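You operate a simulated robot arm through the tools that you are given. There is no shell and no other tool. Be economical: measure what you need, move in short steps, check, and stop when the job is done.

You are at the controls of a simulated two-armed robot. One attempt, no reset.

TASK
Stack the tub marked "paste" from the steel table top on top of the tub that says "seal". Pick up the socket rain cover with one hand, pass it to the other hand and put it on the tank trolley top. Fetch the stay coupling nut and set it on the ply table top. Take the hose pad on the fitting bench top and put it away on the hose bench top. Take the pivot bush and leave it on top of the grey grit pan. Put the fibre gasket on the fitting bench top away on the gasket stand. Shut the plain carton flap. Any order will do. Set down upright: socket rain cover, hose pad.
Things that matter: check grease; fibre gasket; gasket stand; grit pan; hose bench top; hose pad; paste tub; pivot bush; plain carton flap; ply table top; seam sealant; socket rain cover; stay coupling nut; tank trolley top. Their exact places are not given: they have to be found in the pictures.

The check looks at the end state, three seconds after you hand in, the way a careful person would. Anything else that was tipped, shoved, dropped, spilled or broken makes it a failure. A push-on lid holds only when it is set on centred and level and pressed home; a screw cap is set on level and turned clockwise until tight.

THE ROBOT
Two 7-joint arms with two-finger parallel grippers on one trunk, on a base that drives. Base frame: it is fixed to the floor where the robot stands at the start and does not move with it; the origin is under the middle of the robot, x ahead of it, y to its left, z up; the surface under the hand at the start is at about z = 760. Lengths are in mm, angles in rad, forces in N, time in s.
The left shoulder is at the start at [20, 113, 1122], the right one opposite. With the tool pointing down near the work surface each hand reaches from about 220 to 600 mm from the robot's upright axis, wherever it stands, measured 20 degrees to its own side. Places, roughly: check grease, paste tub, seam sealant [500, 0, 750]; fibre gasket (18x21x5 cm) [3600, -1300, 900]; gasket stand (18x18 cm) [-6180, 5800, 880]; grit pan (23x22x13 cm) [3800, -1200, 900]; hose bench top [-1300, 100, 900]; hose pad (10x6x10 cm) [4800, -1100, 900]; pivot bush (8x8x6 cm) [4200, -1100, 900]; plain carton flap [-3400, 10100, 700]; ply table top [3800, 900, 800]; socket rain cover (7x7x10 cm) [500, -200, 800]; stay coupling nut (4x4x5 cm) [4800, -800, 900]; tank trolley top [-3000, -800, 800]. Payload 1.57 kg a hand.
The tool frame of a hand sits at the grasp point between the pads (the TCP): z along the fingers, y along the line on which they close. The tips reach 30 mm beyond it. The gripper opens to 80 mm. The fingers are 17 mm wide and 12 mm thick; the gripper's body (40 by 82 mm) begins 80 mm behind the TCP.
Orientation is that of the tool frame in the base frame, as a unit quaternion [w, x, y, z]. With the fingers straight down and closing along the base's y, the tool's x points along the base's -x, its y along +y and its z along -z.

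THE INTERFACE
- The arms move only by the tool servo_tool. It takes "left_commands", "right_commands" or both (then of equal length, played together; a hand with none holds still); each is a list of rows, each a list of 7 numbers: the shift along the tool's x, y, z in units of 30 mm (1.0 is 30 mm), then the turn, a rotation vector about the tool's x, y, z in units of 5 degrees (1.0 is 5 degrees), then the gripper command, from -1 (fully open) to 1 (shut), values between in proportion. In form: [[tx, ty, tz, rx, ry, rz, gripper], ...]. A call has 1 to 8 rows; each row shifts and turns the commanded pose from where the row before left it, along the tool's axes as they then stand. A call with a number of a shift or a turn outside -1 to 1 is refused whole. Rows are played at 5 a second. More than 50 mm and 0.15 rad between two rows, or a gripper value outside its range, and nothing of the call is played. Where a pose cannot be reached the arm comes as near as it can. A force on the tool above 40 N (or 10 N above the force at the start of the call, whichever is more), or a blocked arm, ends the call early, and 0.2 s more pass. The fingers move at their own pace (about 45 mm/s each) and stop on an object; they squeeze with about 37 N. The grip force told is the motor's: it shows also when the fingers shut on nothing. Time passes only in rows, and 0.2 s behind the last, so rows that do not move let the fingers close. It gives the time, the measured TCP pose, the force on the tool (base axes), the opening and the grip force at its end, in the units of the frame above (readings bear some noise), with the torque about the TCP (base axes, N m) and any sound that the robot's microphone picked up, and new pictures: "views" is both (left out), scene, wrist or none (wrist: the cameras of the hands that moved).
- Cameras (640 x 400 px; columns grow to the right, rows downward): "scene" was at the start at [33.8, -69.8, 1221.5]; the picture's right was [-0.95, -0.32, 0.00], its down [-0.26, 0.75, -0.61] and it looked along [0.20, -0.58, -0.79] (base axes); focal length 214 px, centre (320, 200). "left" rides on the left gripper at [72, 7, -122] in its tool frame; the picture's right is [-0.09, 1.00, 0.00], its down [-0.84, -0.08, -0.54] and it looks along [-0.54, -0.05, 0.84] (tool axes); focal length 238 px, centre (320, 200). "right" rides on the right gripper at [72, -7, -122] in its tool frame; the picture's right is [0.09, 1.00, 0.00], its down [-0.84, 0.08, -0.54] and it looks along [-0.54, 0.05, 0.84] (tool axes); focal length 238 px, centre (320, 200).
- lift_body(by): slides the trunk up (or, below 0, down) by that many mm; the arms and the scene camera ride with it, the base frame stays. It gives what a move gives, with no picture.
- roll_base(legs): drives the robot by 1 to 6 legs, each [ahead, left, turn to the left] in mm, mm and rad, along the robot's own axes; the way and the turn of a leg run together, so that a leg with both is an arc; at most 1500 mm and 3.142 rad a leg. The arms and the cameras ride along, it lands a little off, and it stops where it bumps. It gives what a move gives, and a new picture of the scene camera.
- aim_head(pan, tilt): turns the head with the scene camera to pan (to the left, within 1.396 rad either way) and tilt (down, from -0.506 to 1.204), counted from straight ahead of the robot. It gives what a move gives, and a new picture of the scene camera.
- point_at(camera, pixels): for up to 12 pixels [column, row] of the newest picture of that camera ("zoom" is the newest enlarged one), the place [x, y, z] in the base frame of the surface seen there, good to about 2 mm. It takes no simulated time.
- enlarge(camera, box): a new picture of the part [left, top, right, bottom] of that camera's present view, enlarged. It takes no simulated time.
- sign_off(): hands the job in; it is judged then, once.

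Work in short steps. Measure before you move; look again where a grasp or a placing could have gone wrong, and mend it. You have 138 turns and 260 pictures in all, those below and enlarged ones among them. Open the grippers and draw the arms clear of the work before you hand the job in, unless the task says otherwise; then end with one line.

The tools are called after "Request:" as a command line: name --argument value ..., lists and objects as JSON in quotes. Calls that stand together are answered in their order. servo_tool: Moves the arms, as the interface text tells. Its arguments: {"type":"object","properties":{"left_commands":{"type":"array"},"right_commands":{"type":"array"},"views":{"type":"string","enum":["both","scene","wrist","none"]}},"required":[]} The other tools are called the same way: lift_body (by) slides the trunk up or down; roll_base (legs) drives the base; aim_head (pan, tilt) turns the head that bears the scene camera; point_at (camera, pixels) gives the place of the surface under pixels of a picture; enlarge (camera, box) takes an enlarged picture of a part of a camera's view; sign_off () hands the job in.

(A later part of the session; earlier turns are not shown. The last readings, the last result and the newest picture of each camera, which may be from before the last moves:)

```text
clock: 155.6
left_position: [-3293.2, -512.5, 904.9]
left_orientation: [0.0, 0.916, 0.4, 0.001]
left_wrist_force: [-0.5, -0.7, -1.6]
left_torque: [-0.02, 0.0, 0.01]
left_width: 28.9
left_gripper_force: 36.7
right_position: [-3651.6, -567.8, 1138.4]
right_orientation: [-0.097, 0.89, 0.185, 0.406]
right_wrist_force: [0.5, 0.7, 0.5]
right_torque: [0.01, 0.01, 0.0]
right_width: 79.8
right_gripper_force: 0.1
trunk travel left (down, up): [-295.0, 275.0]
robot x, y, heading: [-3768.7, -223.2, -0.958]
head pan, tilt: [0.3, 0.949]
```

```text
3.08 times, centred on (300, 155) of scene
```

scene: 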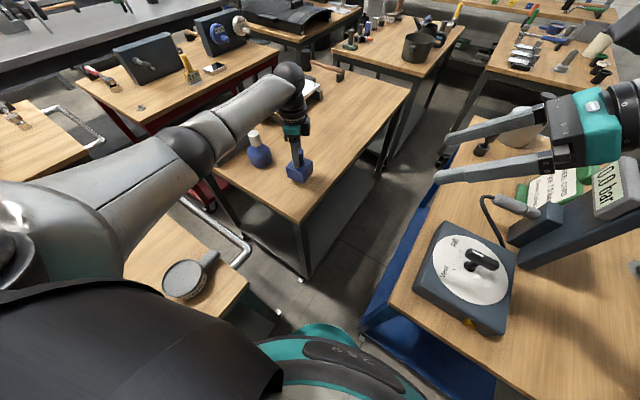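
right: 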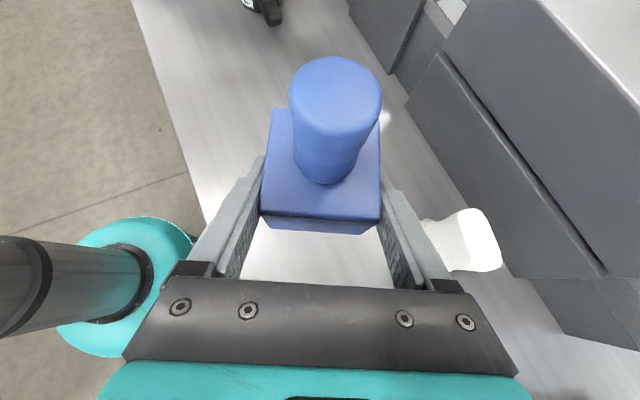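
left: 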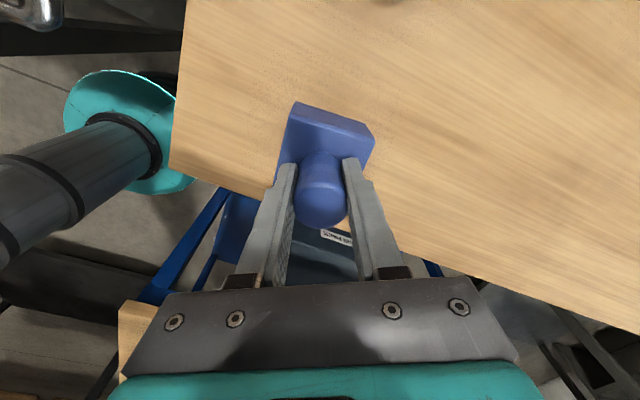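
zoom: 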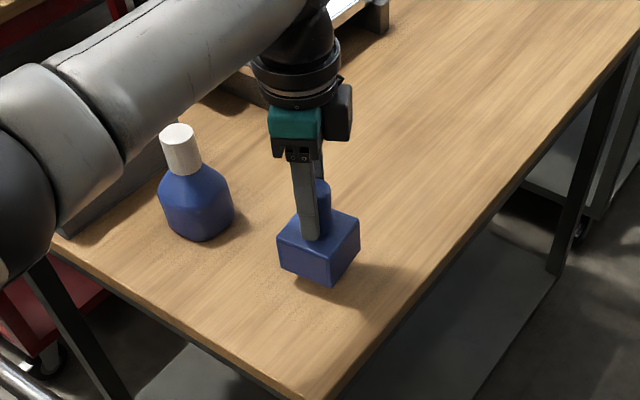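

The elbow/forearm is clear of the bottle. I lower 16 mm, then small steps to contact.

Request:
servo_tool --left_commands '[[0, 0, 0.2, 0, 0, 0, 1], [0, 0, 0.2, 0, 0, 0, 1], [0, 0, 0.13, 0, 0, 0, 1], [0, 0, 0.05, 0, 0, 0, 1], [0, 0, 0, 0, 0, 0, 1]]' --views "none"

Request:
enlarge --camera "scene" --box '[250, 120, 350, 200]'

```text
clock: 156.8
left_position: [-3292.9, -513.3, 888.0]
left_orientation: [0.0, 0.916, 0.4, 0.0]
left_wrist_force: [0.2, 0.0, -0.5]
left_torque: [0.02, -0.01, 0.03]
left_width: 29.1
left_gripper_force: 37.1
right_position: [-3651.6, -567.0, 1137.3]
right_orientation: [-0.097, 0.89, 0.185, 0.405]
right_wrist_force: [0.9, -0.6, 0.4]
right_torque: [-0.02, 0.01, 0.01]
right_width: 80.0
right_gripper_force: 0.0
trunk travel left (down, up): [-295.0, 275.0]
robot x, y, heading: [-3773.2, -223.0, -0.962]
head pan, tilt: [0.3, 0.949]
```

```text
5.00 times, centred on (300, 160) of scene
```

zoom: 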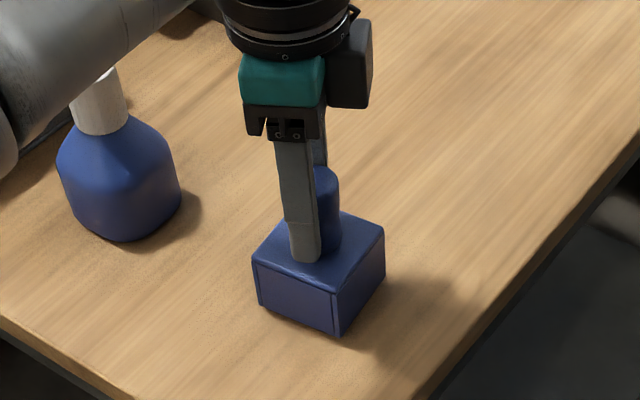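

Request:
servo_tool --left_commands '[[0, 0, 0.05, 0, 0, 0, 1], [0, 0, 0.05, 0, 0, 0, 1], [0, 0, 0.05, 0, 0, 0, 1], [0, 0, 0, 0, 0, 0, 1]]' --views "none"

```text
clock: 157.8
left_position: [-3292.1, -512.3, 883.4]
left_orientation: [0.0, 0.916, 0.4, 0.001]
left_wrist_force: [0.9, 0.9, 1.8]
left_torque: [0.04, 0.1, 0.0]
left_width: 28.8
left_gripper_force: 36.4
right_position: [-3652.7, -567.6, 1138.8]
right_orientation: [-0.097, 0.889, 0.185, 0.407]
right_wrist_force: [-0.1, -0.2, 0.8]
right_torque: [0.01, 0.01, -0.01]
right_width: 80.1
right_gripper_force: 0.0
trunk travel left (down, up): [-295.0, 275.0]
robot x, y, heading: [-3768.5, -223.1, -0.957]
head pan, tilt: [0.3, 0.949]
```

Contact begins (force turned positive at z≈883). I go 1 mm more, release and rise straight up.

Request:
servo_tool --left_commands '[[0, 0, 0.03, 0, 0, 0, 1], [0, 0, 0, 0, 0, 0, 0.2], [0, 0, 0, 0, 0, 0, -0.2], [0, 0, 0, 0, 0, 0, -0.5], [0, 0, -0.5, 0, 0, 0, -0.5], [0, 0, -1, 0, 0, 0, -0.5], [0, 0, -1, 0, 0, 0, -0.5], [0, 0, -1, 0, 0, 0, -0.5]]' --views "wrist"

Request:
enlarge --camera "scene" --box '[220, 90, 380, 220]'

```text
clock: 159.6
left_position: [-3292.1, -513.1, 985.4]
left_orientation: [0.0, 0.916, 0.4, 0.0]
left_wrist_force: [-0.4, -0.2, 0.5]
left_torque: [-0.03, 0.01, 0.01]
left_width: 60.1
left_gripper_force: 0.1
right_position: [-3651.0, -568.0, 1137.9]
right_orientation: [-0.098, 0.89, 0.185, 0.406]
right_wrist_force: [0.0, 0.2, 0.0]
right_torque: [0.03, 0.01, 0.02]
right_width: 80.1
right_gripper_force: 0.0
trunk travel left (down, up): [-295.0, 275.0]
robot x, y, heading: [-3771.8, -221.1, -0.957]
head pan, tilt: [0.3, 0.949]
```

left: 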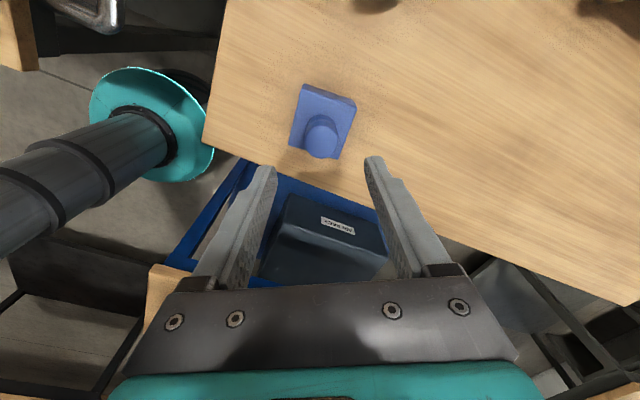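

```text
3.08 times, centred on (300, 155) of scene
```

zoom: 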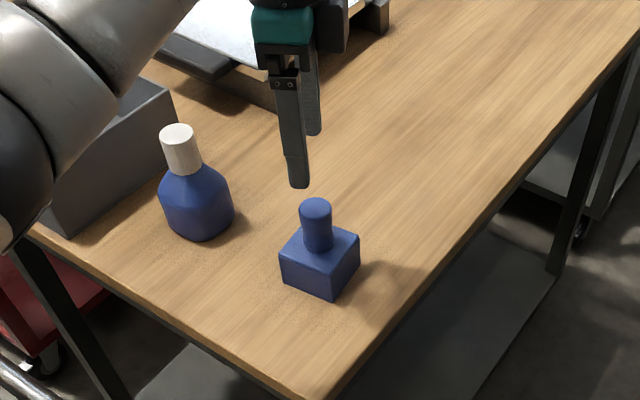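

The cover stands upright on the trolley. I retract and raise the left arm, lift the trunk for clearance, and drive back out the way I came.

Request:
servo_tool --left_commands '[[-0.1, -0.2, -0.9, 0, 0, 0, -0.5], [-0.36, -0.776, -0.79, 0, 0, 0, -0.5], [-0.4, -0.85, -0.79, 0, 0, 0, -0.5], [-0.4, -0.85, -0.79, 0, 0, 0, -0.5], [-0.4, -0.85, -0.79, 0, 0, 0, -0.5], [-0.4, -0.85, -0.79, 0, 0, 0, -0.5], [-0.4, -0.85, -0.79, 0, 0, 0, -0.5], [-0.4, -0.85, -0.79, 0, 0, 0, -0.5]]' --views "none"

Request:
lift_body --by 250

Request:
roll_base --legs '[[-130, 0, 0], [0, 0, -0.61], [-966, -706, 0], [-1050, 0, 0], [-375, 925, 0], [-375, 925, 0]]'

```text
clock: 161.3
left_position: [-3484.8, -449.9, 1178.6]
left_orientation: [-0.001, 0.916, 0.4, 0.001]
left_wrist_force: [0.2, -0.6, 0.3]
left_torque: [-0.02, 0.01, 0.01]
left_width: 60.0
left_gripper_force: 0.0
right_position: [-3651.2, -567.6, 1138.9]
right_orientation: [-0.097, 0.89, 0.185, 0.406]
right_wrist_force: [0.2, -0.4, 0.0]
right_torque: [-0.05, 0.01, 0.02]
right_width: 80.0
right_gripper_force: 0.0
trunk travel left (down, up): [-295.0, 275.0]
robot x, y, heading: [-3771.2, -222.0, -0.965]
head pan, tilt: [0.3, 0.949]
```

```text
clock: 163.9
left_position: [-3484.1, -451.3, 1427.0]
left_orientation: [0.0, 0.916, 0.401, 0.001]
left_wrist_force: [0.1, 0.7, 0.9]
left_torque: [0.02, -0.01, 0.0]
left_width: 60.1
left_gripper_force: 0.0
right_position: [-3651.9, -567.4, 1388.8]
right_orientation: [-0.097, 0.89, 0.186, 0.406]
right_wrist_force: [-0.6, -0.3, -0.1]
right_torque: [0.03, 0.0, 0.01]
right_width: 80.0
right_gripper_force: 0.0
trunk travel left (down, up): [-545.0, 25.0]
robot x, y, heading: [-3766.6, -224.5, -0.963]
head pan, tilt: [0.3, 0.949]
```

```text
clock: 187.1
left_position: [-2685.3, 2362.8, 1427.9]
left_orientation: [0.0, 0.992, 0.128, 0.001]
left_wrist_force: [0.5, -0.4, -0.5]
left_torque: [-0.01, 0.02, 0.01]
left_width: 60.0
left_gripper_force: 0.1
right_position: [-2887.9, 2354.4, 1389.1]
right_orientation: [0.02, 0.906, -0.071, 0.418]
right_wrist_force: [0.6, -0.3, 0.6]
right_torque: [0.02, -0.01, 0.0]
right_width: 79.8
right_gripper_force: 0.0
trunk travel left (down, up): [-545.0, 25.0]
robot x, y, heading: [-2803.8, 2709.8, -1.529]
head pan, tilt: [0.3, 0.949]
```

scene: 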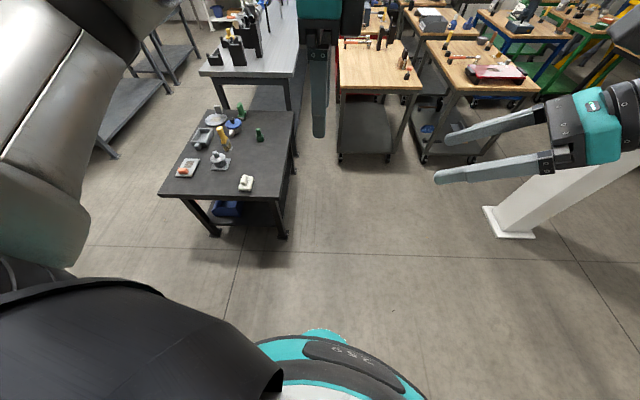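

On course. I continue east past the dark table and south down the aisle to about (-400,-100).

Request:
roll_base --legs '[[68, 900, 0], [68, 900, 0], [868, 414, 0], [899, -38, 0], [1005, 108, 0]]'

Request:
aim_head --pan 0.5 --tilt 0.4

```text
clock: 210.0
left_position: [-292.0, -484.7, 1427.8]
left_orientation: [0.0, 0.991, 0.135, 0.001]
left_wrist_force: [-0.6, 0.9, -0.1]
left_torque: [-0.02, 0.0, 0.03]
left_width: 59.8
left_gripper_force: 0.1
right_position: [-494.6, -497.3, 1389.5]
right_orientation: [0.018, 0.906, -0.066, 0.417]
right_wrist_force: [0.5, 0.2, -1.0]
right_torque: [0.0, -0.02, -0.05]
right_width: 79.8
right_gripper_force: 0.0
trunk travel left (down, up): [-545.0, 25.0]
robot x, y, heading: [-413.3, -140.9, -1.514]
head pan, tilt: [0.3, 0.949]
```

scene: 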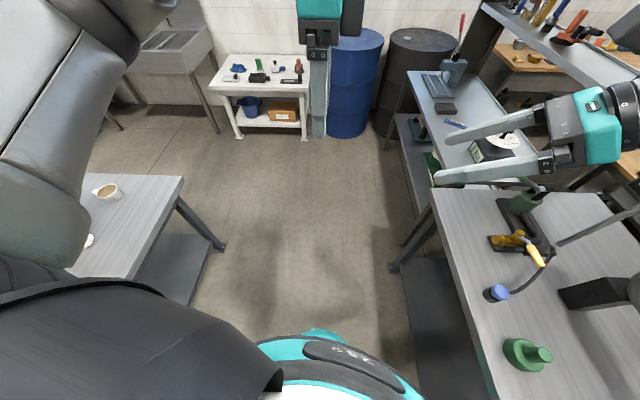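

```text
clock: 211.0
left_position: [-292.6, -484.3, 1426.9]
left_orientation: [0.0, 0.991, 0.134, 0.001]
left_wrist_force: [-0.1, -0.2, 0.1]
left_torque: [-0.01, 0.03, 0.01]
left_width: 60.0
left_gripper_force: 0.0
right_position: [-495.7, -496.0, 1389.8]
right_orientation: [0.018, 0.906, -0.066, 0.418]
right_wrist_force: [0.2, 0.2, 0.1]
right_torque: [0.01, -0.03, 0.0]
right_width: 79.8
right_gripper_force: 0.0
trunk travel left (down, up): [-545.0, 25.0]
robot x, y, heading: [-412.9, -139.7, -1.519]
head pan, tilt: [0.499, 0.4]
```

scene: 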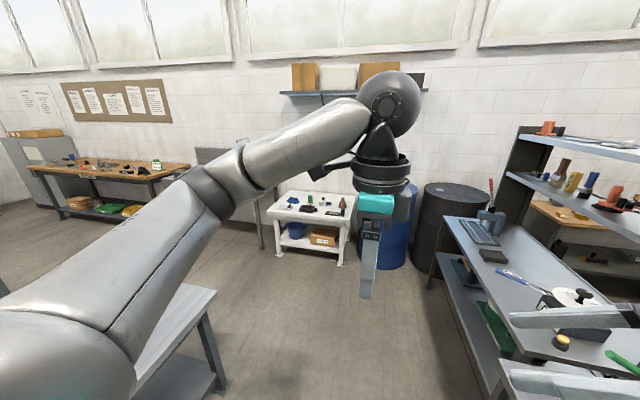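

The way south past the table is free. I measure the sink, side table and the wooden bench, then drive to (300,-1200) facing east.

Request:
point_at --camera "scene" --pixels '[[275, 215], [345, 225], [185, 170], [60, 170], [262, 245], [225, 385], [212, 300], [5, 290]]'

Request:
roll_base --legs '[[1040, 760, 0], [0, 0, 1.515]]'

Request:
aim_head --pan 0.0 --tilt 0.35

```text
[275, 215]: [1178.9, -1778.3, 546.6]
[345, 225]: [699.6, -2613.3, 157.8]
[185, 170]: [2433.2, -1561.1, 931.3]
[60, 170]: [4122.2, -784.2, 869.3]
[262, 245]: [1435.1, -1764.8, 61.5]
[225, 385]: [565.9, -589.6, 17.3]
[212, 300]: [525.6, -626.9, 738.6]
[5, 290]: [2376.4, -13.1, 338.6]
```

```text
clock: 221.2
left_position: [764.5, -1014.1, 1427.2]
left_orientation: [0.0, 0.615, 0.789, 0.001]
left_wrist_force: [-0.5, 0.6, 1.1]
left_torque: [-0.03, 0.06, -0.03]
left_width: 59.8
left_gripper_force: 0.1
right_position: [771.1, -1217.2, 1390.1]
right_orientation: [-0.279, 0.693, 0.588, 0.31]
right_wrist_force: [1.0, -0.2, 0.1]
right_torque: [0.01, -0.01, 0.0]
right_width: 79.8
right_gripper_force: 0.0
trunk travel left (down, up): [-545.0, 25.0]
robot x, y, heading: [413.7, -1129.5, 0.033]
head pan, tilt: [0.499, 0.4]
```

scene: 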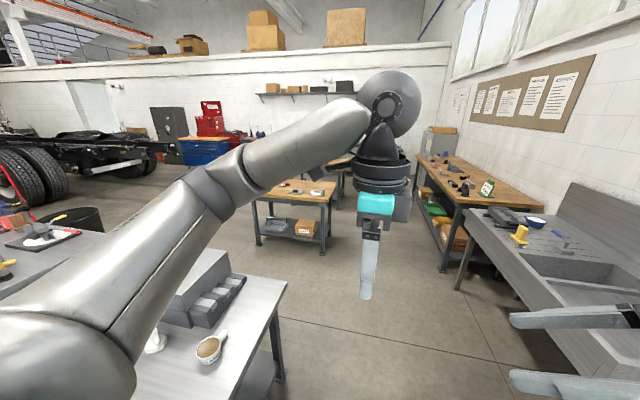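

```text
clock: 222.1
left_position: [762.9, -1014.4, 1427.6]
left_orientation: [0.0, 0.614, 0.789, 0.001]
left_wrist_force: [0.9, -0.1, 0.7]
left_torque: [-0.02, -0.01, 0.02]
left_width: 60.2
left_gripper_force: 0.0
right_position: [771.3, -1217.6, 1388.5]
right_orientation: [-0.28, 0.693, 0.588, 0.31]
right_wrist_force: [0.6, 0.0, -0.1]
right_torque: [0.01, -0.01, 0.0]
right_width: 79.7
right_gripper_force: 0.1
trunk travel left (down, up): [-545.0, 25.0]
robot x, y, heading: [421.4, -1127.5, 0.033]
head pan, tilt: [0.0, 0.351]
```

scene: 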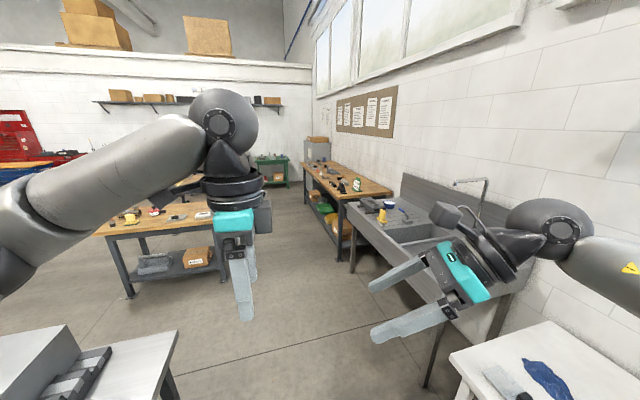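

I measure the fitting bench and the ply table ahead.

Request:
point_at --camera "scene" --pixels '[[345, 200], [308, 175], [390, 190], [330, 163], [100, 230], [210, 225], [180, 210], [130, 295], [295, 215], [290, 185], [350, 270], [300, 240]]'

Request:
enlarge --camera "scene" --box '[280, 140, 420, 230]'

```text
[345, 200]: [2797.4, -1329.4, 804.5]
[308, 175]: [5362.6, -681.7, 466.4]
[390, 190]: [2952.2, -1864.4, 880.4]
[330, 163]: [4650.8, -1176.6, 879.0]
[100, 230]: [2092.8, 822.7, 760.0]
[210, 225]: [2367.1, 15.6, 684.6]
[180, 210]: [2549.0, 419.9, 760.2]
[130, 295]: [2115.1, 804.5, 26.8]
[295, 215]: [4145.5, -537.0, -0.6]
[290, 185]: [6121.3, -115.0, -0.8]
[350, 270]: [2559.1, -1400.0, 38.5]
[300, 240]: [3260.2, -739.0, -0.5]
```

```text
4.44 times, centred on (350, 185) of scene
```

zoom: 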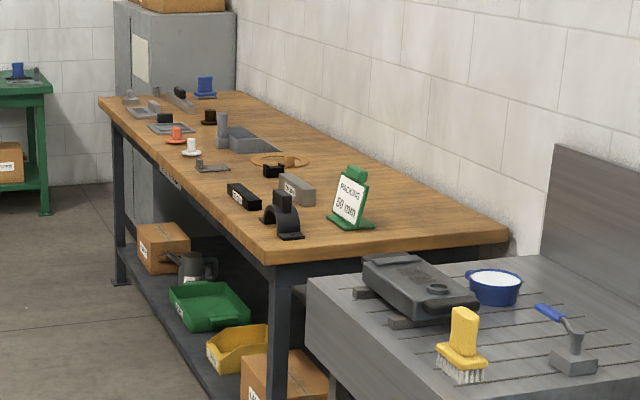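

The bench front edge runs (2790,-1330)→(5360,-680), top z≈880. I drive to about (3230,-700) and turn to face the bench.

Request:
roll_base --legs '[[1400, 330, 0], [1400, 0, 0], [0, 0, -1.36]]'

Request:
aim_head --pan 0.3 --tilt 0.75

```text
clock: 239.3
left_position: [3392.7, -1075.1, 1427.2]
left_orientation: [0.0, 0.977, 0.213, 0.001]
left_wrist_force: [0.1, -0.1, 0.6]
left_torque: [0.01, 0.03, -0.02]
left_width: 60.0
left_gripper_force: 0.1
right_position: [3194.2, -1118.1, 1388.5]
right_orientation: [-0.015, 0.909, 0.006, 0.417]
right_wrist_force: [-0.3, 0.3, 0.4]
right_torque: [0.0, 0.01, -0.02]
right_width: 79.9
right_gripper_force: 0.1
trunk travel left (down, up): [-545.0, 25.0]
robot x, y, heading: [3218.4, -756.7, -1.355]
head pan, tilt: [0.0, 0.351]
```

scene: 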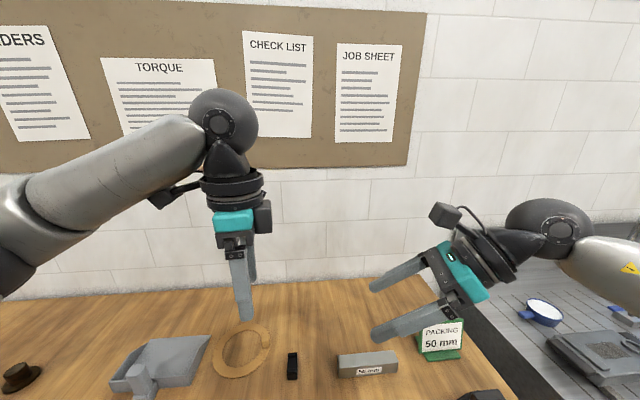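

```text
clock: 240.1
left_position: [3392.6, -1074.7, 1428.0]
left_orientation: [0.001, 0.977, 0.212, 0.001]
left_wrist_force: [-0.2, -0.7, 0.6]
left_torque: [0.01, 0.01, -0.02]
left_width: 60.1
left_gripper_force: 0.1
right_position: [3193.9, -1118.0, 1389.4]
right_orientation: [-0.015, 0.909, 0.007, 0.417]
right_wrist_force: [0.1, -0.3, 0.1]
right_torque: [-0.03, 0.0, -0.02]
right_width: 79.9
right_gripper_force: 0.0
trunk travel left (down, up): [-545.0, 25.0]
robot x, y, heading: [3218.9, -755.2, -1.357]
head pan, tilt: [0.3, 0.75]
```

scene: 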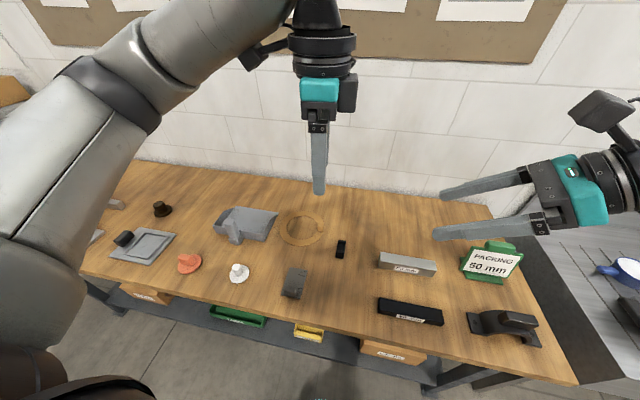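

I see the ring gasket (302,228), the grey grit pan (245,225) and several bushes. I measure them and move 700 left along the bench for the rest.

Request:
point_at --camera "scene" --pixels '[[302, 212], [302, 245], [281, 228], [323, 230], [245, 225], [230, 232], [189, 262], [239, 270], [161, 208], [295, 283], [341, 250], [130, 240]]'

Request:
roll_base --legs '[[0, 700, 0]]'

Request:
enlarge --camera "scene" --box '[100, 130, 420, 330]'

```text
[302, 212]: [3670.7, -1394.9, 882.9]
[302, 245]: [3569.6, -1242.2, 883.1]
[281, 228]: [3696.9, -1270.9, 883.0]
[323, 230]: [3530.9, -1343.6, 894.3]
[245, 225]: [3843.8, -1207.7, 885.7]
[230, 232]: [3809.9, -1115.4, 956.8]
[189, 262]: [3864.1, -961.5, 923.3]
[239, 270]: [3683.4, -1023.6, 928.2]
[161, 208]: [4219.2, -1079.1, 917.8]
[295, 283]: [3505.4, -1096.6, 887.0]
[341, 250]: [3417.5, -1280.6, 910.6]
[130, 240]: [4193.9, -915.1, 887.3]
```

```text
clock: 243.9
left_position: [4059.9, -932.3, 1428.3]
left_orientation: [0.0, 0.978, 0.208, 0.001]
left_wrist_force: [0.4, 0.7, 0.3]
left_torque: [0.01, 0.01, 0.03]
left_width: 60.2
left_gripper_force: 0.0
right_position: [3861.9, -975.0, 1388.2]
right_orientation: [-0.015, 0.908, 0.003, 0.418]
right_wrist_force: [-0.3, 0.1, -0.3]
right_torque: [-0.01, 0.02, -0.01]
right_width: 80.0
right_gripper_force: 0.1
trunk travel left (down, up): [-545.0, 25.0]
robot x, y, heading: [3884.4, -608.8, -1.366]
head pan, tilt: [0.3, 0.75]
```

scene: 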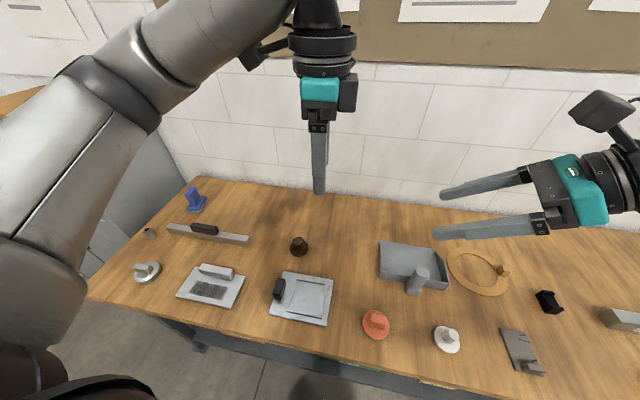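

```text
2.00 times, centred on (260, 230) of scene
```

zoom: 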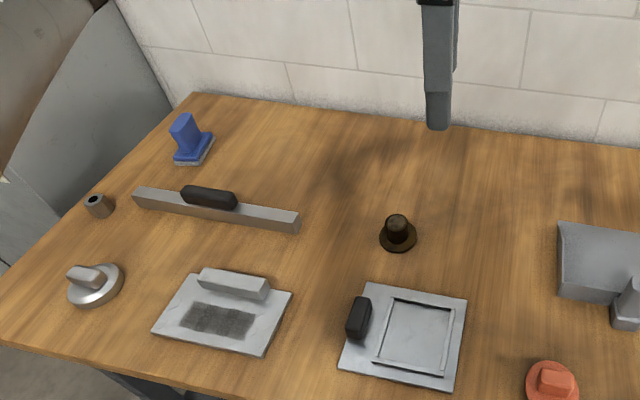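

Found: pivot bush (298,245), hose pad = blue (195,200), nut = small hollow (150,232), gasket ring with a brown knob, grit pan. I move 130 closer, lower the trunk by 250, then move the left hand over the bush.

Request:
roll_base --legs '[[130, 0, 0]]'

Request:
lift_body --by -250

Request:
servo_tool --left_commands '[[0.8, 0.45, 0, 0, 0, 0, -1], [0.8, 0.45, 0, 0, 0, 0, -1], [0.8, 0.45, 0, 0, 0, 0, -1], [0.8, 0.45, 0, 0, 0, 0, -1]]'

```text
clock: 245.1
left_position: [4080.2, -1022.5, 1427.2]
left_orientation: [0.0, 0.978, 0.21, 0.001]
left_wrist_force: [-0.2, -0.2, -0.1]
left_torque: [-0.02, 0.0, 0.0]
left_width: 60.0
left_gripper_force: 0.0
right_position: [3880.4, -1065.5, 1388.7]
right_orientation: [-0.015, 0.908, 0.003, 0.418]
right_wrist_force: [0.5, -1.6, 0.4]
right_torque: [0.03, -0.02, -0.02]
right_width: 79.9
right_gripper_force: 0.1
trunk travel left (down, up): [-545.0, 25.0]
robot x, y, heading: [3904.9, -702.2, -1.36]
head pan, tilt: [0.3, 0.75]
stopped in leg 1: the robot was blocked; the commanded pose is now the measured one
```

scene: 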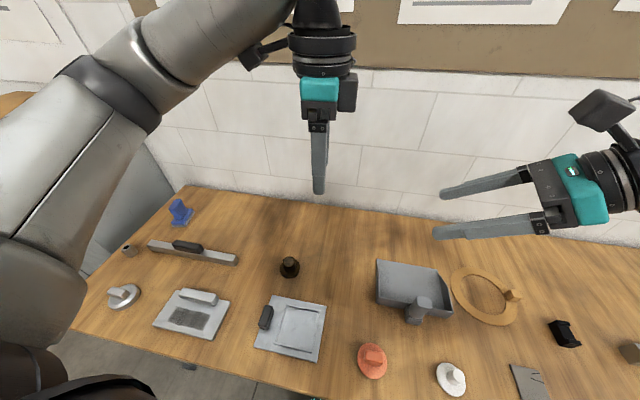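

```text
clock: 247.7
left_position: [4079.3, -1022.8, 1178.0]
left_orientation: [0.0, 0.978, 0.209, 0.0]
left_wrist_force: [-0.2, -0.1, 1.0]
left_torque: [0.03, 0.0, 0.01]
left_width: 60.0
left_gripper_force: 0.1
right_position: [3880.3, -1064.3, 1139.4]
right_orientation: [-0.014, 0.908, 0.004, 0.418]
right_wrist_force: [0.4, 0.6, 1.2]
right_torque: [-0.01, 0.01, 0.02]
right_width: 80.0
right_gripper_force: 0.1
trunk travel left (down, up): [-295.0, 275.0]
robot x, y, heading: [3905.3, -701.8, -1.359]
head pan, tilt: [0.3, 0.75]
```

```text
clock: 248.7
left_position: [4190.0, -1031.7, 1178.3]
left_orientation: [0.0, 0.978, 0.21, 0.002]
left_wrist_force: [-0.3, 1.1, 0.7]
left_torque: [-0.04, -0.02, -0.03]
left_width: 79.9
left_gripper_force: 0.1
right_position: [3880.1, -1064.1, 1138.8]
right_orientation: [-0.013, 0.909, 0.003, 0.417]
right_wrist_force: [0.4, 0.1, -1.2]
right_torque: [0.03, 0.01, 0.0]
right_width: 79.7
right_gripper_force: 0.0
trunk travel left (down, up): [-295.0, 275.0]
robot x, y, heading: [3905.4, -700.5, -1.36]
head pan, tilt: [0.3, 0.75]
```

scene: 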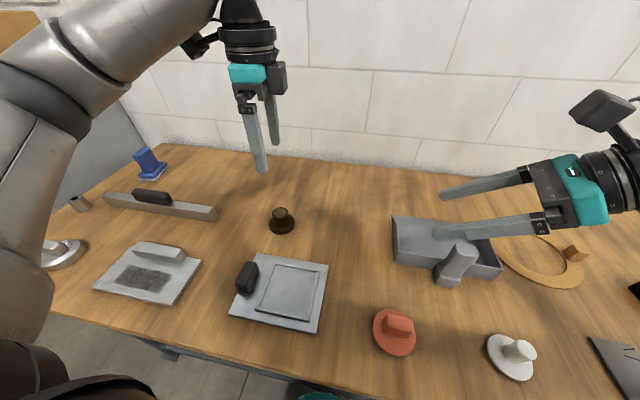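
left: 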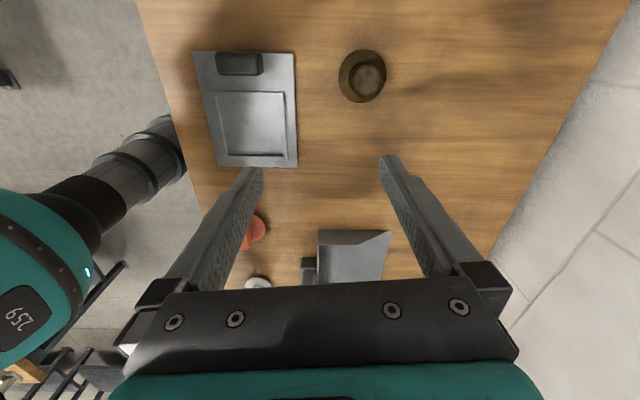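

The base just touched the bench's lower part and stopped; items are unmoved. I measure the bush in the left wrist view.

Request:
point_at --camera "left" --pixels '[[366, 78], [354, 70], [385, 85], [341, 75], [362, 52], [362, 100], [345, 240], [330, 260], [375, 245]]'

Request:
enlarge --camera "scene" --box '[240, 180, 340, 260]'

```text
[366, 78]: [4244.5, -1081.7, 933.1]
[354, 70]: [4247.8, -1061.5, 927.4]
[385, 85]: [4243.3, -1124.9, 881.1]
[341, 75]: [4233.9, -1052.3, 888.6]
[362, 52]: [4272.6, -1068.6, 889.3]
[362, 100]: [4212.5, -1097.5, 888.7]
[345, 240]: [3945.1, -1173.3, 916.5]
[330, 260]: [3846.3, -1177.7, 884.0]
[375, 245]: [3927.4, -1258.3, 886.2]
```

```text
5.00 times, centred on (290, 220) of scene
```

zoom: 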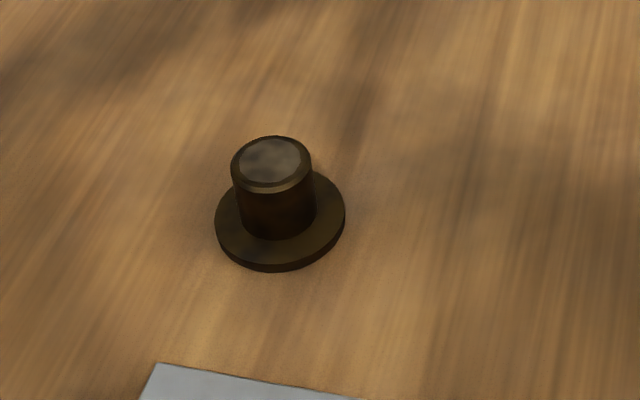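

Bush centre ≈(4243,-1083), crown top z≈933. I move over it and down to z≈970.

Request:
servo_tool --left_commands '[[0.31, 0.76, 0.5, 0, 0, 0, -1], [0.31, 0.76, 0.5, 0, 0, 0, -1], [0.31, 0.76, 0.5, 0, 0, 0, -1], [0, 0, 1, 0, 0, 0, -1], [0, 0, 1, 0, 0, 0, -1], [0, 0, 1, 0, 0, 0, -1], [0, 0, 1, 0, 0, 0, -1], [0, 0, 1, 0, 0, 0, -1]]' --views "wrist"

Request:
point_at --camera "left" --pixels '[[318, 150], [300, 150], [340, 150], [318, 135], [318, 170], [318, 120]]'

```text
clock: 250.5
left_position: [4242.6, -1082.9, 982.7]
left_orientation: [0.0, 0.978, 0.21, 0.001]
left_wrist_force: [-0.3, 0.1, 0.1]
left_torque: [0.03, -0.01, -0.03]
left_width: 80.1
left_gripper_force: 0.0
right_position: [3879.4, -1064.7, 1139.4]
right_orientation: [-0.015, 0.908, 0.005, 0.418]
right_wrist_force: [0.2, -0.3, 0.3]
right_torque: [0.01, -0.02, -0.02]
right_width: 80.1
right_gripper_force: 0.1
trunk travel left (down, up): [-295.0, 275.0]
robot x, y, heading: [3907.0, -700.5, -1.361]
head pan, tilt: [0.3, 0.75]
```

left: 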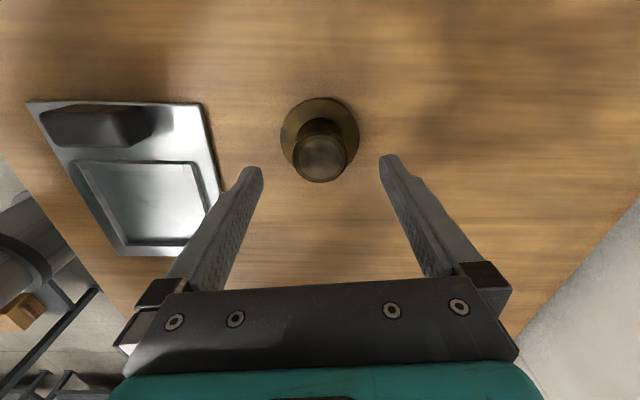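

```text
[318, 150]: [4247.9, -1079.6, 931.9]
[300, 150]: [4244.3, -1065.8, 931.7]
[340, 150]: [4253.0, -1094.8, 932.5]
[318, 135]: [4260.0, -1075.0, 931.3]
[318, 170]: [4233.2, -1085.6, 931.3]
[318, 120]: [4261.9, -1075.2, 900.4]
```

Centred. I descend to z≈922 and grip the crown.

Request:
servo_tool --left_commands '[[0.08, 0, 0.7, 0, 0, 0, -1], [0, 0, 0.7, 0, 0, 0, -1], [0, 0, 0.62, 0, 0, 0, -1], [0, 0, 0, 0, 0, 0, 1], [0, 0, 0, 0, 0, 0, 1], [0, 0, 0, 0, 0, 0, 1], [0, 0, 0, 0, 0, 0, 1], [0, 0, 0, 0, 0, 0, 1]]' --views "none"

Request:
servo_tool --left_commands '[[0, 0, -0.3, 0, 0, 0, 1], [0, 0, -1, 0, 0, 0, 1], [0, 0, -1, 0, 0, 0, 1], [0, 0, -1, 0, 0, 0, 1], [0, 0, -1, 0, 0, 0, 1], [0, 0, -1, 0, 0, 0, 1]]'

```text
clock: 252.3
left_position: [4245.2, -1082.4, 922.6]
left_orientation: [0.001, 0.978, 0.209, 0.001]
left_wrist_force: [0.9, -1.6, -0.2]
left_torque: [0.11, 0.06, -0.02]
left_width: 43.5
left_gripper_force: 36.7
right_position: [3880.5, -1063.7, 1138.7]
right_orientation: [-0.014, 0.909, 0.002, 0.418]
right_wrist_force: [-0.5, -0.6, -0.5]
right_torque: [0.0, 0.02, -0.02]
right_width: 80.3
right_gripper_force: 0.0
trunk travel left (down, up): [-295.0, 275.0]
robot x, y, heading: [3908.1, -700.7, -1.363]
head pan, tilt: [0.3, 0.75]
```

```text
clock: 253.7
left_position: [4244.9, -1080.4, 1080.0]
left_orientation: [0.0, 0.978, 0.21, 0.001]
left_wrist_force: [-0.2, 0.6, -4.3]
left_torque: [0.05, 0.05, 0.01]
left_width: 43.5
left_gripper_force: 37.4
right_position: [3880.2, -1065.0, 1139.0]
right_orientation: [-0.015, 0.909, 0.004, 0.417]
right_wrist_force: [-0.2, -0.5, 0.0]
right_torque: [0.0, -0.04, 0.02]
right_width: 79.8
right_gripper_force: 0.0
trunk travel left (down, up): [-295.0, 275.0]
robot x, y, heading: [3906.2, -702.6, -1.363]
head pan, tilt: [0.3, 0.75]
```

scene: 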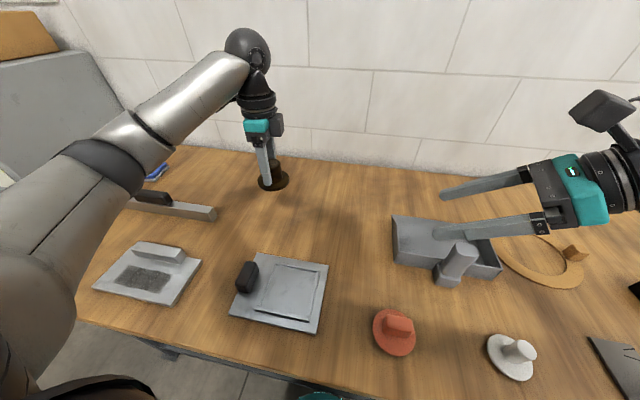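
left: 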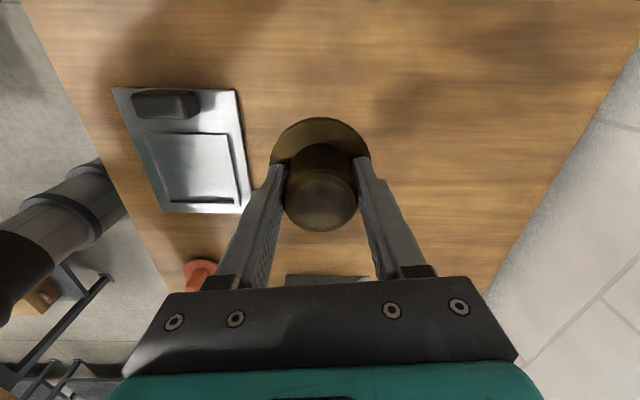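

Bush held (4.3 N). I examine the grit pan to choose the placing spot.

Request:
enlarge --camera "scene" --box '[370, 200, 530, 300]'

Request:
point_at --camera "zoom" --pixels '[[100, 75], [105, 200], [270, 260], [500, 240], [480, 170], [200, 130], [300, 190], [230, 200], [380, 170], [350, 195], [320, 330], [180, 170]]'

```text
4.00 times, centred on (450, 250) of scene
```

zoom: 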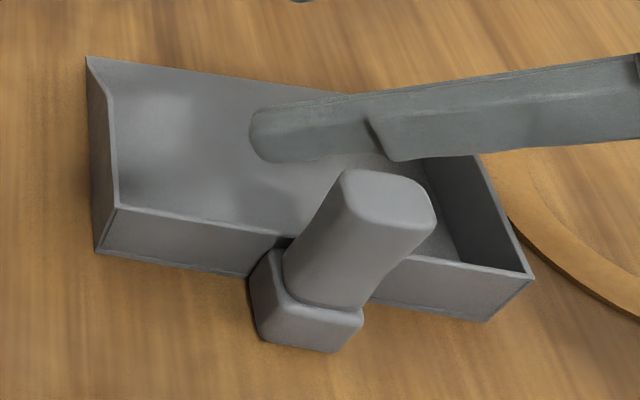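

```text
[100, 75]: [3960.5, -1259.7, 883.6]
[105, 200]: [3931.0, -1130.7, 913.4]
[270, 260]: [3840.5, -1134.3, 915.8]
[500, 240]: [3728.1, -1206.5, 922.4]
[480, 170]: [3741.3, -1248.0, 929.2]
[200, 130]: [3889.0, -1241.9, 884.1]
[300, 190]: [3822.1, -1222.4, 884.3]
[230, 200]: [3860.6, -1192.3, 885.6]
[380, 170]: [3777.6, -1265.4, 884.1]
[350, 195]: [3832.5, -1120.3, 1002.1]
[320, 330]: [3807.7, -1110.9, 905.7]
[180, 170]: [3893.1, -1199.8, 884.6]
```

Pan floor z≈884, free spot near (3880,-1225). I drive 330 right (stepping back 20), then move the hand there.

Request:
roll_base --legs '[[-20, 0, 0], [0, -330, 0]]'

```text
clock: 256.3
left_position: [3919.5, -1130.2, 1079.1]
left_orientation: [0.001, 0.978, 0.209, 0.001]
left_wrist_force: [0.0, -0.2, -5.2]
left_torque: [-0.03, -0.03, -0.02]
left_width: 43.8
left_gripper_force: 36.6
right_position: [3555.2, -1113.1, 1138.8]
right_orientation: [-0.013, 0.909, 0.003, 0.418]
right_wrist_force: [0.1, 0.7, 0.6]
right_torque: [-0.01, 0.0, -0.03]
right_width: 80.0
right_gripper_force: 0.1
trunk travel left (down, up): [-295.0, 275.0]
robot x, y, heading: [3581.2, -746.3, -1.362]
head pan, tilt: [0.3, 0.75]
```

scene: 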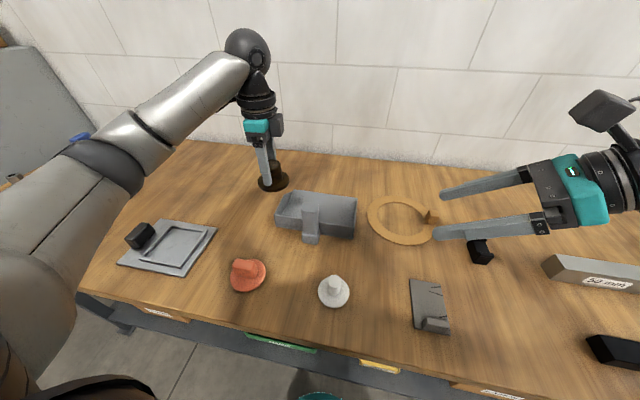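

I move over the spot and lower to z≈965.

Request:
servo_tool --left_commands '[[-0.63, 0.56, 0, 0, 0, 0, 1], [-0.63, 0.56, 0, 0, 0, 0, 1], [-0.63, 0.56, 0, 0, 0, 0, 1], [-0.63, 0.56, 0, 0, 0, 0, 1], [0, 0, 0.9, 0, 0, 0, 1], [0, 0, 0.9, 0, 0, 0, 1], [0, 0, 0.9, 0, 0, 0, 1], [0, 0, 0.9, 0, 0, 0, 1]]'

Request:
enlarge --camera "scene" --box '[220, 140, 380, 260]'

```text
clock: 258.1
left_position: [3879.4, -1221.2, 972.0]
left_orientation: [-0.001, 0.978, 0.209, 0.001]
left_wrist_force: [0.1, -0.7, -5.1]
left_torque: [-0.05, -0.02, -0.02]
left_width: 43.1
left_gripper_force: 37.1
right_position: [3555.5, -1112.0, 1138.8]
right_orientation: [-0.014, 0.909, 0.003, 0.417]
right_wrist_force: [-0.8, 0.4, -0.1]
right_torque: [0.0, 0.03, 0.0]
right_width: 79.8
right_gripper_force: 0.1
trunk travel left (down, up): [-295.0, 275.0]
robot x, y, heading: [3585.6, -748.9, -1.355]
head pan, tilt: [0.3, 0.75]
```

scene: 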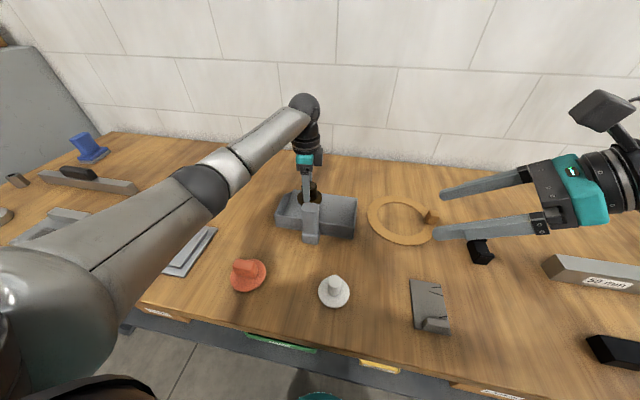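
left: 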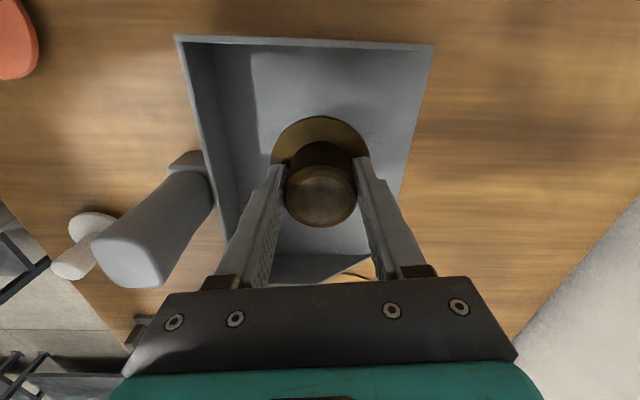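

```text
3.33 times, centred on (300, 200) of scene
```

zoom: 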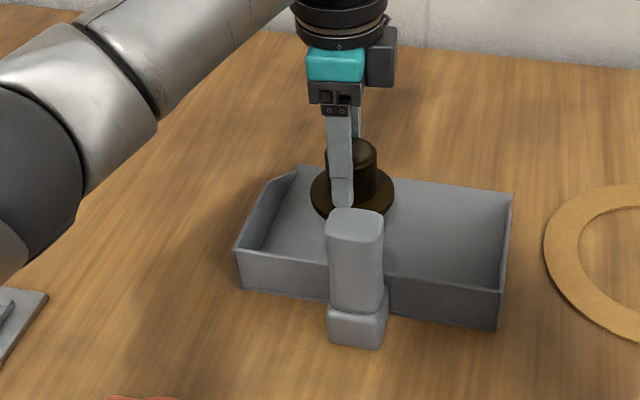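

Centred in the pan. I lower 38 mm, then in fine steps to contact.

Request:
servo_tool --left_commands '[[0, 0, 0.6, 0, 0, 0, 1], [0, 0, 0.6, 0, 0, 0, 1], [0, 0, 0.1, 0, 0, 0, 1], [0, 0, 0.06, 0, 0, 0, 1], [0, 0, 0.06, 0, 0, 0, 1], [0, 0, 0, 0, 0, 0, 1]]' --views "none"

```text
clock: 259.5
left_position: [3879.9, -1221.1, 931.6]
left_orientation: [0.003, 0.978, 0.21, 0.001]
left_wrist_force: [1.6, 0.7, 17.4]
left_torque: [0.8, 0.02, -0.08]
left_width: 43.4
left_gripper_force: 36.9
right_position: [3554.9, -1111.8, 1140.0]
right_orientation: [-0.014, 0.908, 0.003, 0.418]
right_wrist_force: [-0.6, 0.0, 1.0]
right_torque: [0.01, 0.01, -0.01]
right_width: 79.9
right_gripper_force: 0.0
trunk travel left (down, up): [-295.0, 275.0]
robot x, y, heading: [3580.9, -747.5, -1.359]
head pan, tilt: [0.3, 0.75]
```

Contact came at 931.6 with a torque; I look at it before releasing.

Request:
enlarge --camera "left" --box '[160, 20, 480, 290]'

Request:
point_at --camera "left" --pixels '[[250, 140], [250, 100], [340, 60], [390, 130], [300, 110], [340, 115], [225, 120]]'

Request:
enlarge --camera "scene" --box '[260, 160, 360, 240]'

```text
1.48 times, centred on (320, 155) of left
```

zoom: 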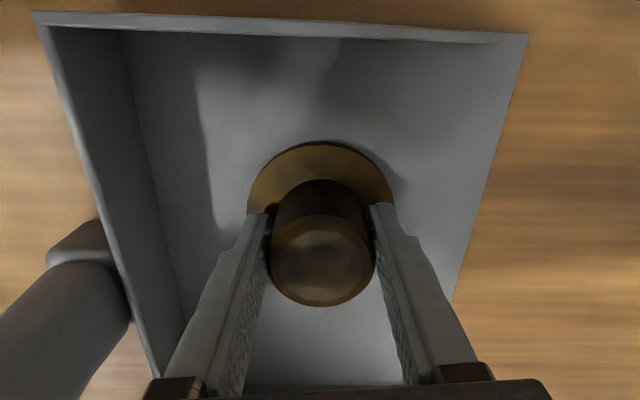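

```text
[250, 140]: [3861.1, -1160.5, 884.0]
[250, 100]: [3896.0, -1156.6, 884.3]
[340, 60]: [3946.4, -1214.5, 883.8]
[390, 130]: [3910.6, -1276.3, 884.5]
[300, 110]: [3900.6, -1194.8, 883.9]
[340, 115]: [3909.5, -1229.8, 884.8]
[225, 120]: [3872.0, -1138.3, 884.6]
```

```text
5.00 times, centred on (310, 200) of scene
```

zoom: 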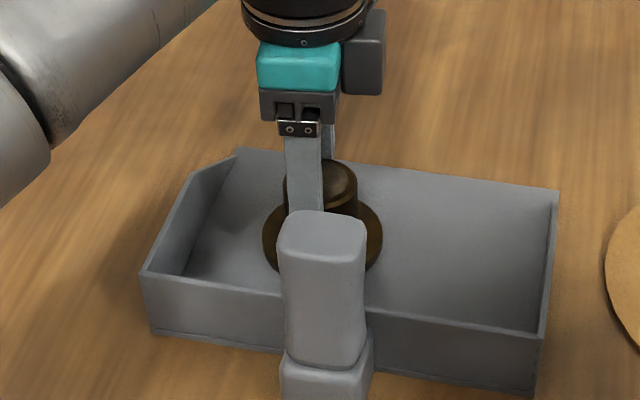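

Nothing is in the way; the bush is just slightly tilted in the grip and will settle flat. I release and rise.

Request:
servo_tool --left_commands '[[0, 0, -0.05, 0, 0, 0, 1], [0, 0, 0, 0, 0, 0, -0.25], [0, 0, 0, 0, 0, 0, -0.4], [0, 0, 0, 0, 0, 0, -0.4], [0, 0, -0.5, 0, 0, 0, -0.4], [0, 0, -1, 0, 0, 0, -0.4], [0, 0, -1, 0, 0, 0, -0.4], [0, 0, -1, 0, 0, 0, -0.4]]' --views "wrist"

Request:
enlarge --camera "scene" --box '[260, 160, 460, 285]'

Request:
point_at --camera "zoom" --pixels '[[350, 180], [540, 170], [535, 130], [365, 160], [440, 255], [440, 105], [510, 240], [390, 215], [485, 125], [560, 205], [520, 195], [548, 160]]'

```text
clock: 261.3
left_position: [3876.3, -1222.2, 1038.4]
left_orientation: [0.001, 0.978, 0.21, 0.001]
left_wrist_force: [0.1, -0.5, 0.4]
left_torque: [0.02, 0.03, 0.0]
left_width: 55.9
left_gripper_force: 0.1
right_position: [3554.8, -1112.3, 1139.4]
right_orientation: [-0.014, 0.908, 0.004, 0.418]
right_wrist_force: [-0.7, 0.0, 0.2]
right_torque: [0.03, -0.01, 0.02]
right_width: 79.9
right_gripper_force: 0.1
trunk travel left (down, up): [-295.0, 275.0]
robot x, y, heading: [3580.2, -749.4, -1.367]
head pan, tilt: [0.3, 0.75]
```

left: 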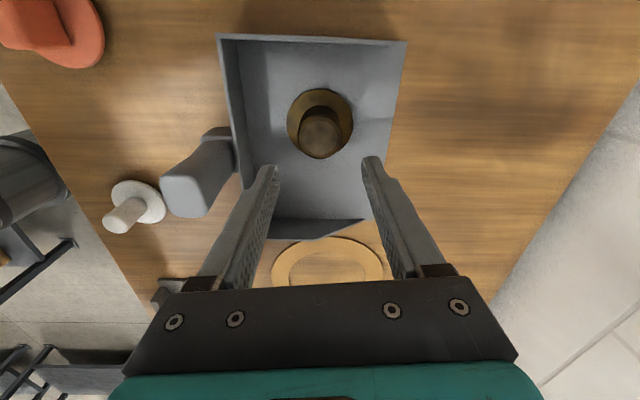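

```text
3.20 times, centred on (360, 222) of scene
```

zoom: 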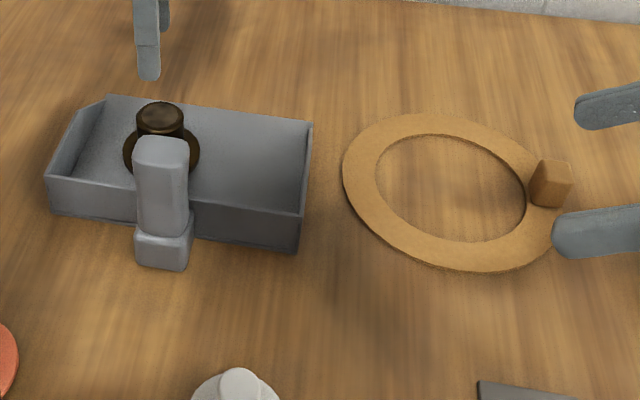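

```text
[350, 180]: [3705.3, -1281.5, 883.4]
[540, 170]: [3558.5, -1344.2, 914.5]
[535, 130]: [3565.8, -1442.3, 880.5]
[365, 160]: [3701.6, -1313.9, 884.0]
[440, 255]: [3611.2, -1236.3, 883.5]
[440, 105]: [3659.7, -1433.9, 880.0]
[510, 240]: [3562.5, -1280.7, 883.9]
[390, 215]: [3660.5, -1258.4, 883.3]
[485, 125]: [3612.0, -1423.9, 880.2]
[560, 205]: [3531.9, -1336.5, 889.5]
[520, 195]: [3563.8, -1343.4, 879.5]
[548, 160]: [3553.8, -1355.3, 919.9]
```

The bush sits flat in the pan. Next the nut and hose pad: I raise/retract the left hand while straightening the right hand to point down, then drive left along the bench.

Request:
servo_tool --left_commands '[[0.106, -0.488, -0.4, 0, 0, 0, -1], [0.106, -0.488, -0.4, 0, 0, 0, -1], [0.106, -0.488, -0.4, 0, 0, 0, -1], [0.106, -0.488, -0.4, 0, 0, 0, -1], [0.106, -0.488, -0.4, 0, 0, 0, -1], [0.106, -0.488, -0.4, 0, 0, 0, -1], [0.106, -0.488, -0.4, 0, 0, 0, -1], [0.106, -0.488, -0.4, 0, 0, 0, -1]]' --right_commands '[[0, 0, 0, 0, -1, 0, -1], [0, 0, 0, 0, -1, 0, -1], [0, 0, 0, 0, -1, 0, -1], [0, 0, 0, 0, -1, 0, -1], [0, 0, 0, 0, -1, 0, -1], [0, 0, 0, 0, -1, 0, -1], [0, 0, 0, 0, -1, 0, -1], [0, 0, 0, 0, -1, 0, -1]]' --views "none"

Request:
servo_tool --right_commands '[[0, 0, 0, 0, -1, 0, -1], [0, 0, 0, 0, -0.9, 0, -1]]' --views "none"

Request:
roll_base --legs '[[-60, 0, 0], [0, 1000, 0]]'

```text
clock: 263.1
left_position: [3854.5, -1105.8, 1131.6]
left_orientation: [-0.001, 0.978, 0.21, 0.001]
left_wrist_force: [0.1, 0.1, 0.6]
left_torque: [0.01, -0.02, -0.02]
left_width: 80.2
left_gripper_force: 0.1
right_position: [3555.5, -1111.4, 1138.4]
right_orientation: [-0.013, 0.997, 0.007, 0.08]
right_wrist_force: [-0.7, -0.4, 1.0]
right_torque: [-0.01, -0.01, -0.01]
right_width: 80.1
right_gripper_force: 0.1
trunk travel left (down, up): [-295.0, 275.0]
robot x, y, heading: [3581.6, -751.5, -1.367]
head pan, tilt: [0.3, 0.75]
```

```text
clock: 263.7
left_position: [3854.6, -1105.3, 1131.6]
left_orientation: [0.0, 0.978, 0.209, 0.001]
left_wrist_force: [0.5, -0.7, -0.3]
left_torque: [0.0, -0.01, 0.01]
left_width: 80.2
left_gripper_force: 0.1
right_position: [3554.8, -1111.6, 1138.4]
right_orientation: [-0.01, 1.0, 0.008, -0.002]
right_wrist_force: [2.1, 0.2, -0.1]
right_torque: [0.01, 0.0, 0.0]
right_width: 80.0
right_gripper_force: 0.0
trunk travel left (down, up): [-295.0, 275.0]
robot x, y, heading: [3577.6, -748.0, -1.361]
head pan, tilt: [0.3, 0.75]
```

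```text
clock: 269.4
left_position: [4806.6, -854.0, 1132.8]
left_orientation: [0.0, 0.98, 0.201, 0.001]
left_wrist_force: [0.4, -0.1, -0.2]
left_torque: [0.01, -0.02, 0.03]
left_width: 80.5
left_gripper_force: 0.1
right_position: [4506.7, -855.2, 1139.6]
right_orientation: [-0.011, 1.0, 0.0, -0.001]
right_wrist_force: [0.3, 0.1, 0.1]
right_torque: [0.02, 0.0, 0.0]
right_width: 80.0
right_gripper_force: 0.0
trunk travel left (down, up): [-295.0, 275.0]
robot x, y, heading: [4538.0, -493.2, -1.379]
head pan, tilt: [0.3, 0.75]
```

scene: 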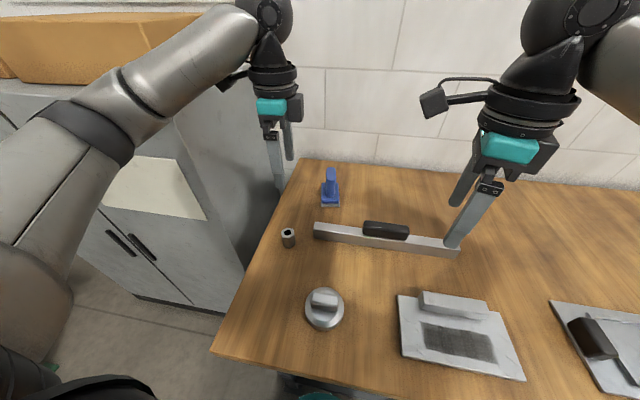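

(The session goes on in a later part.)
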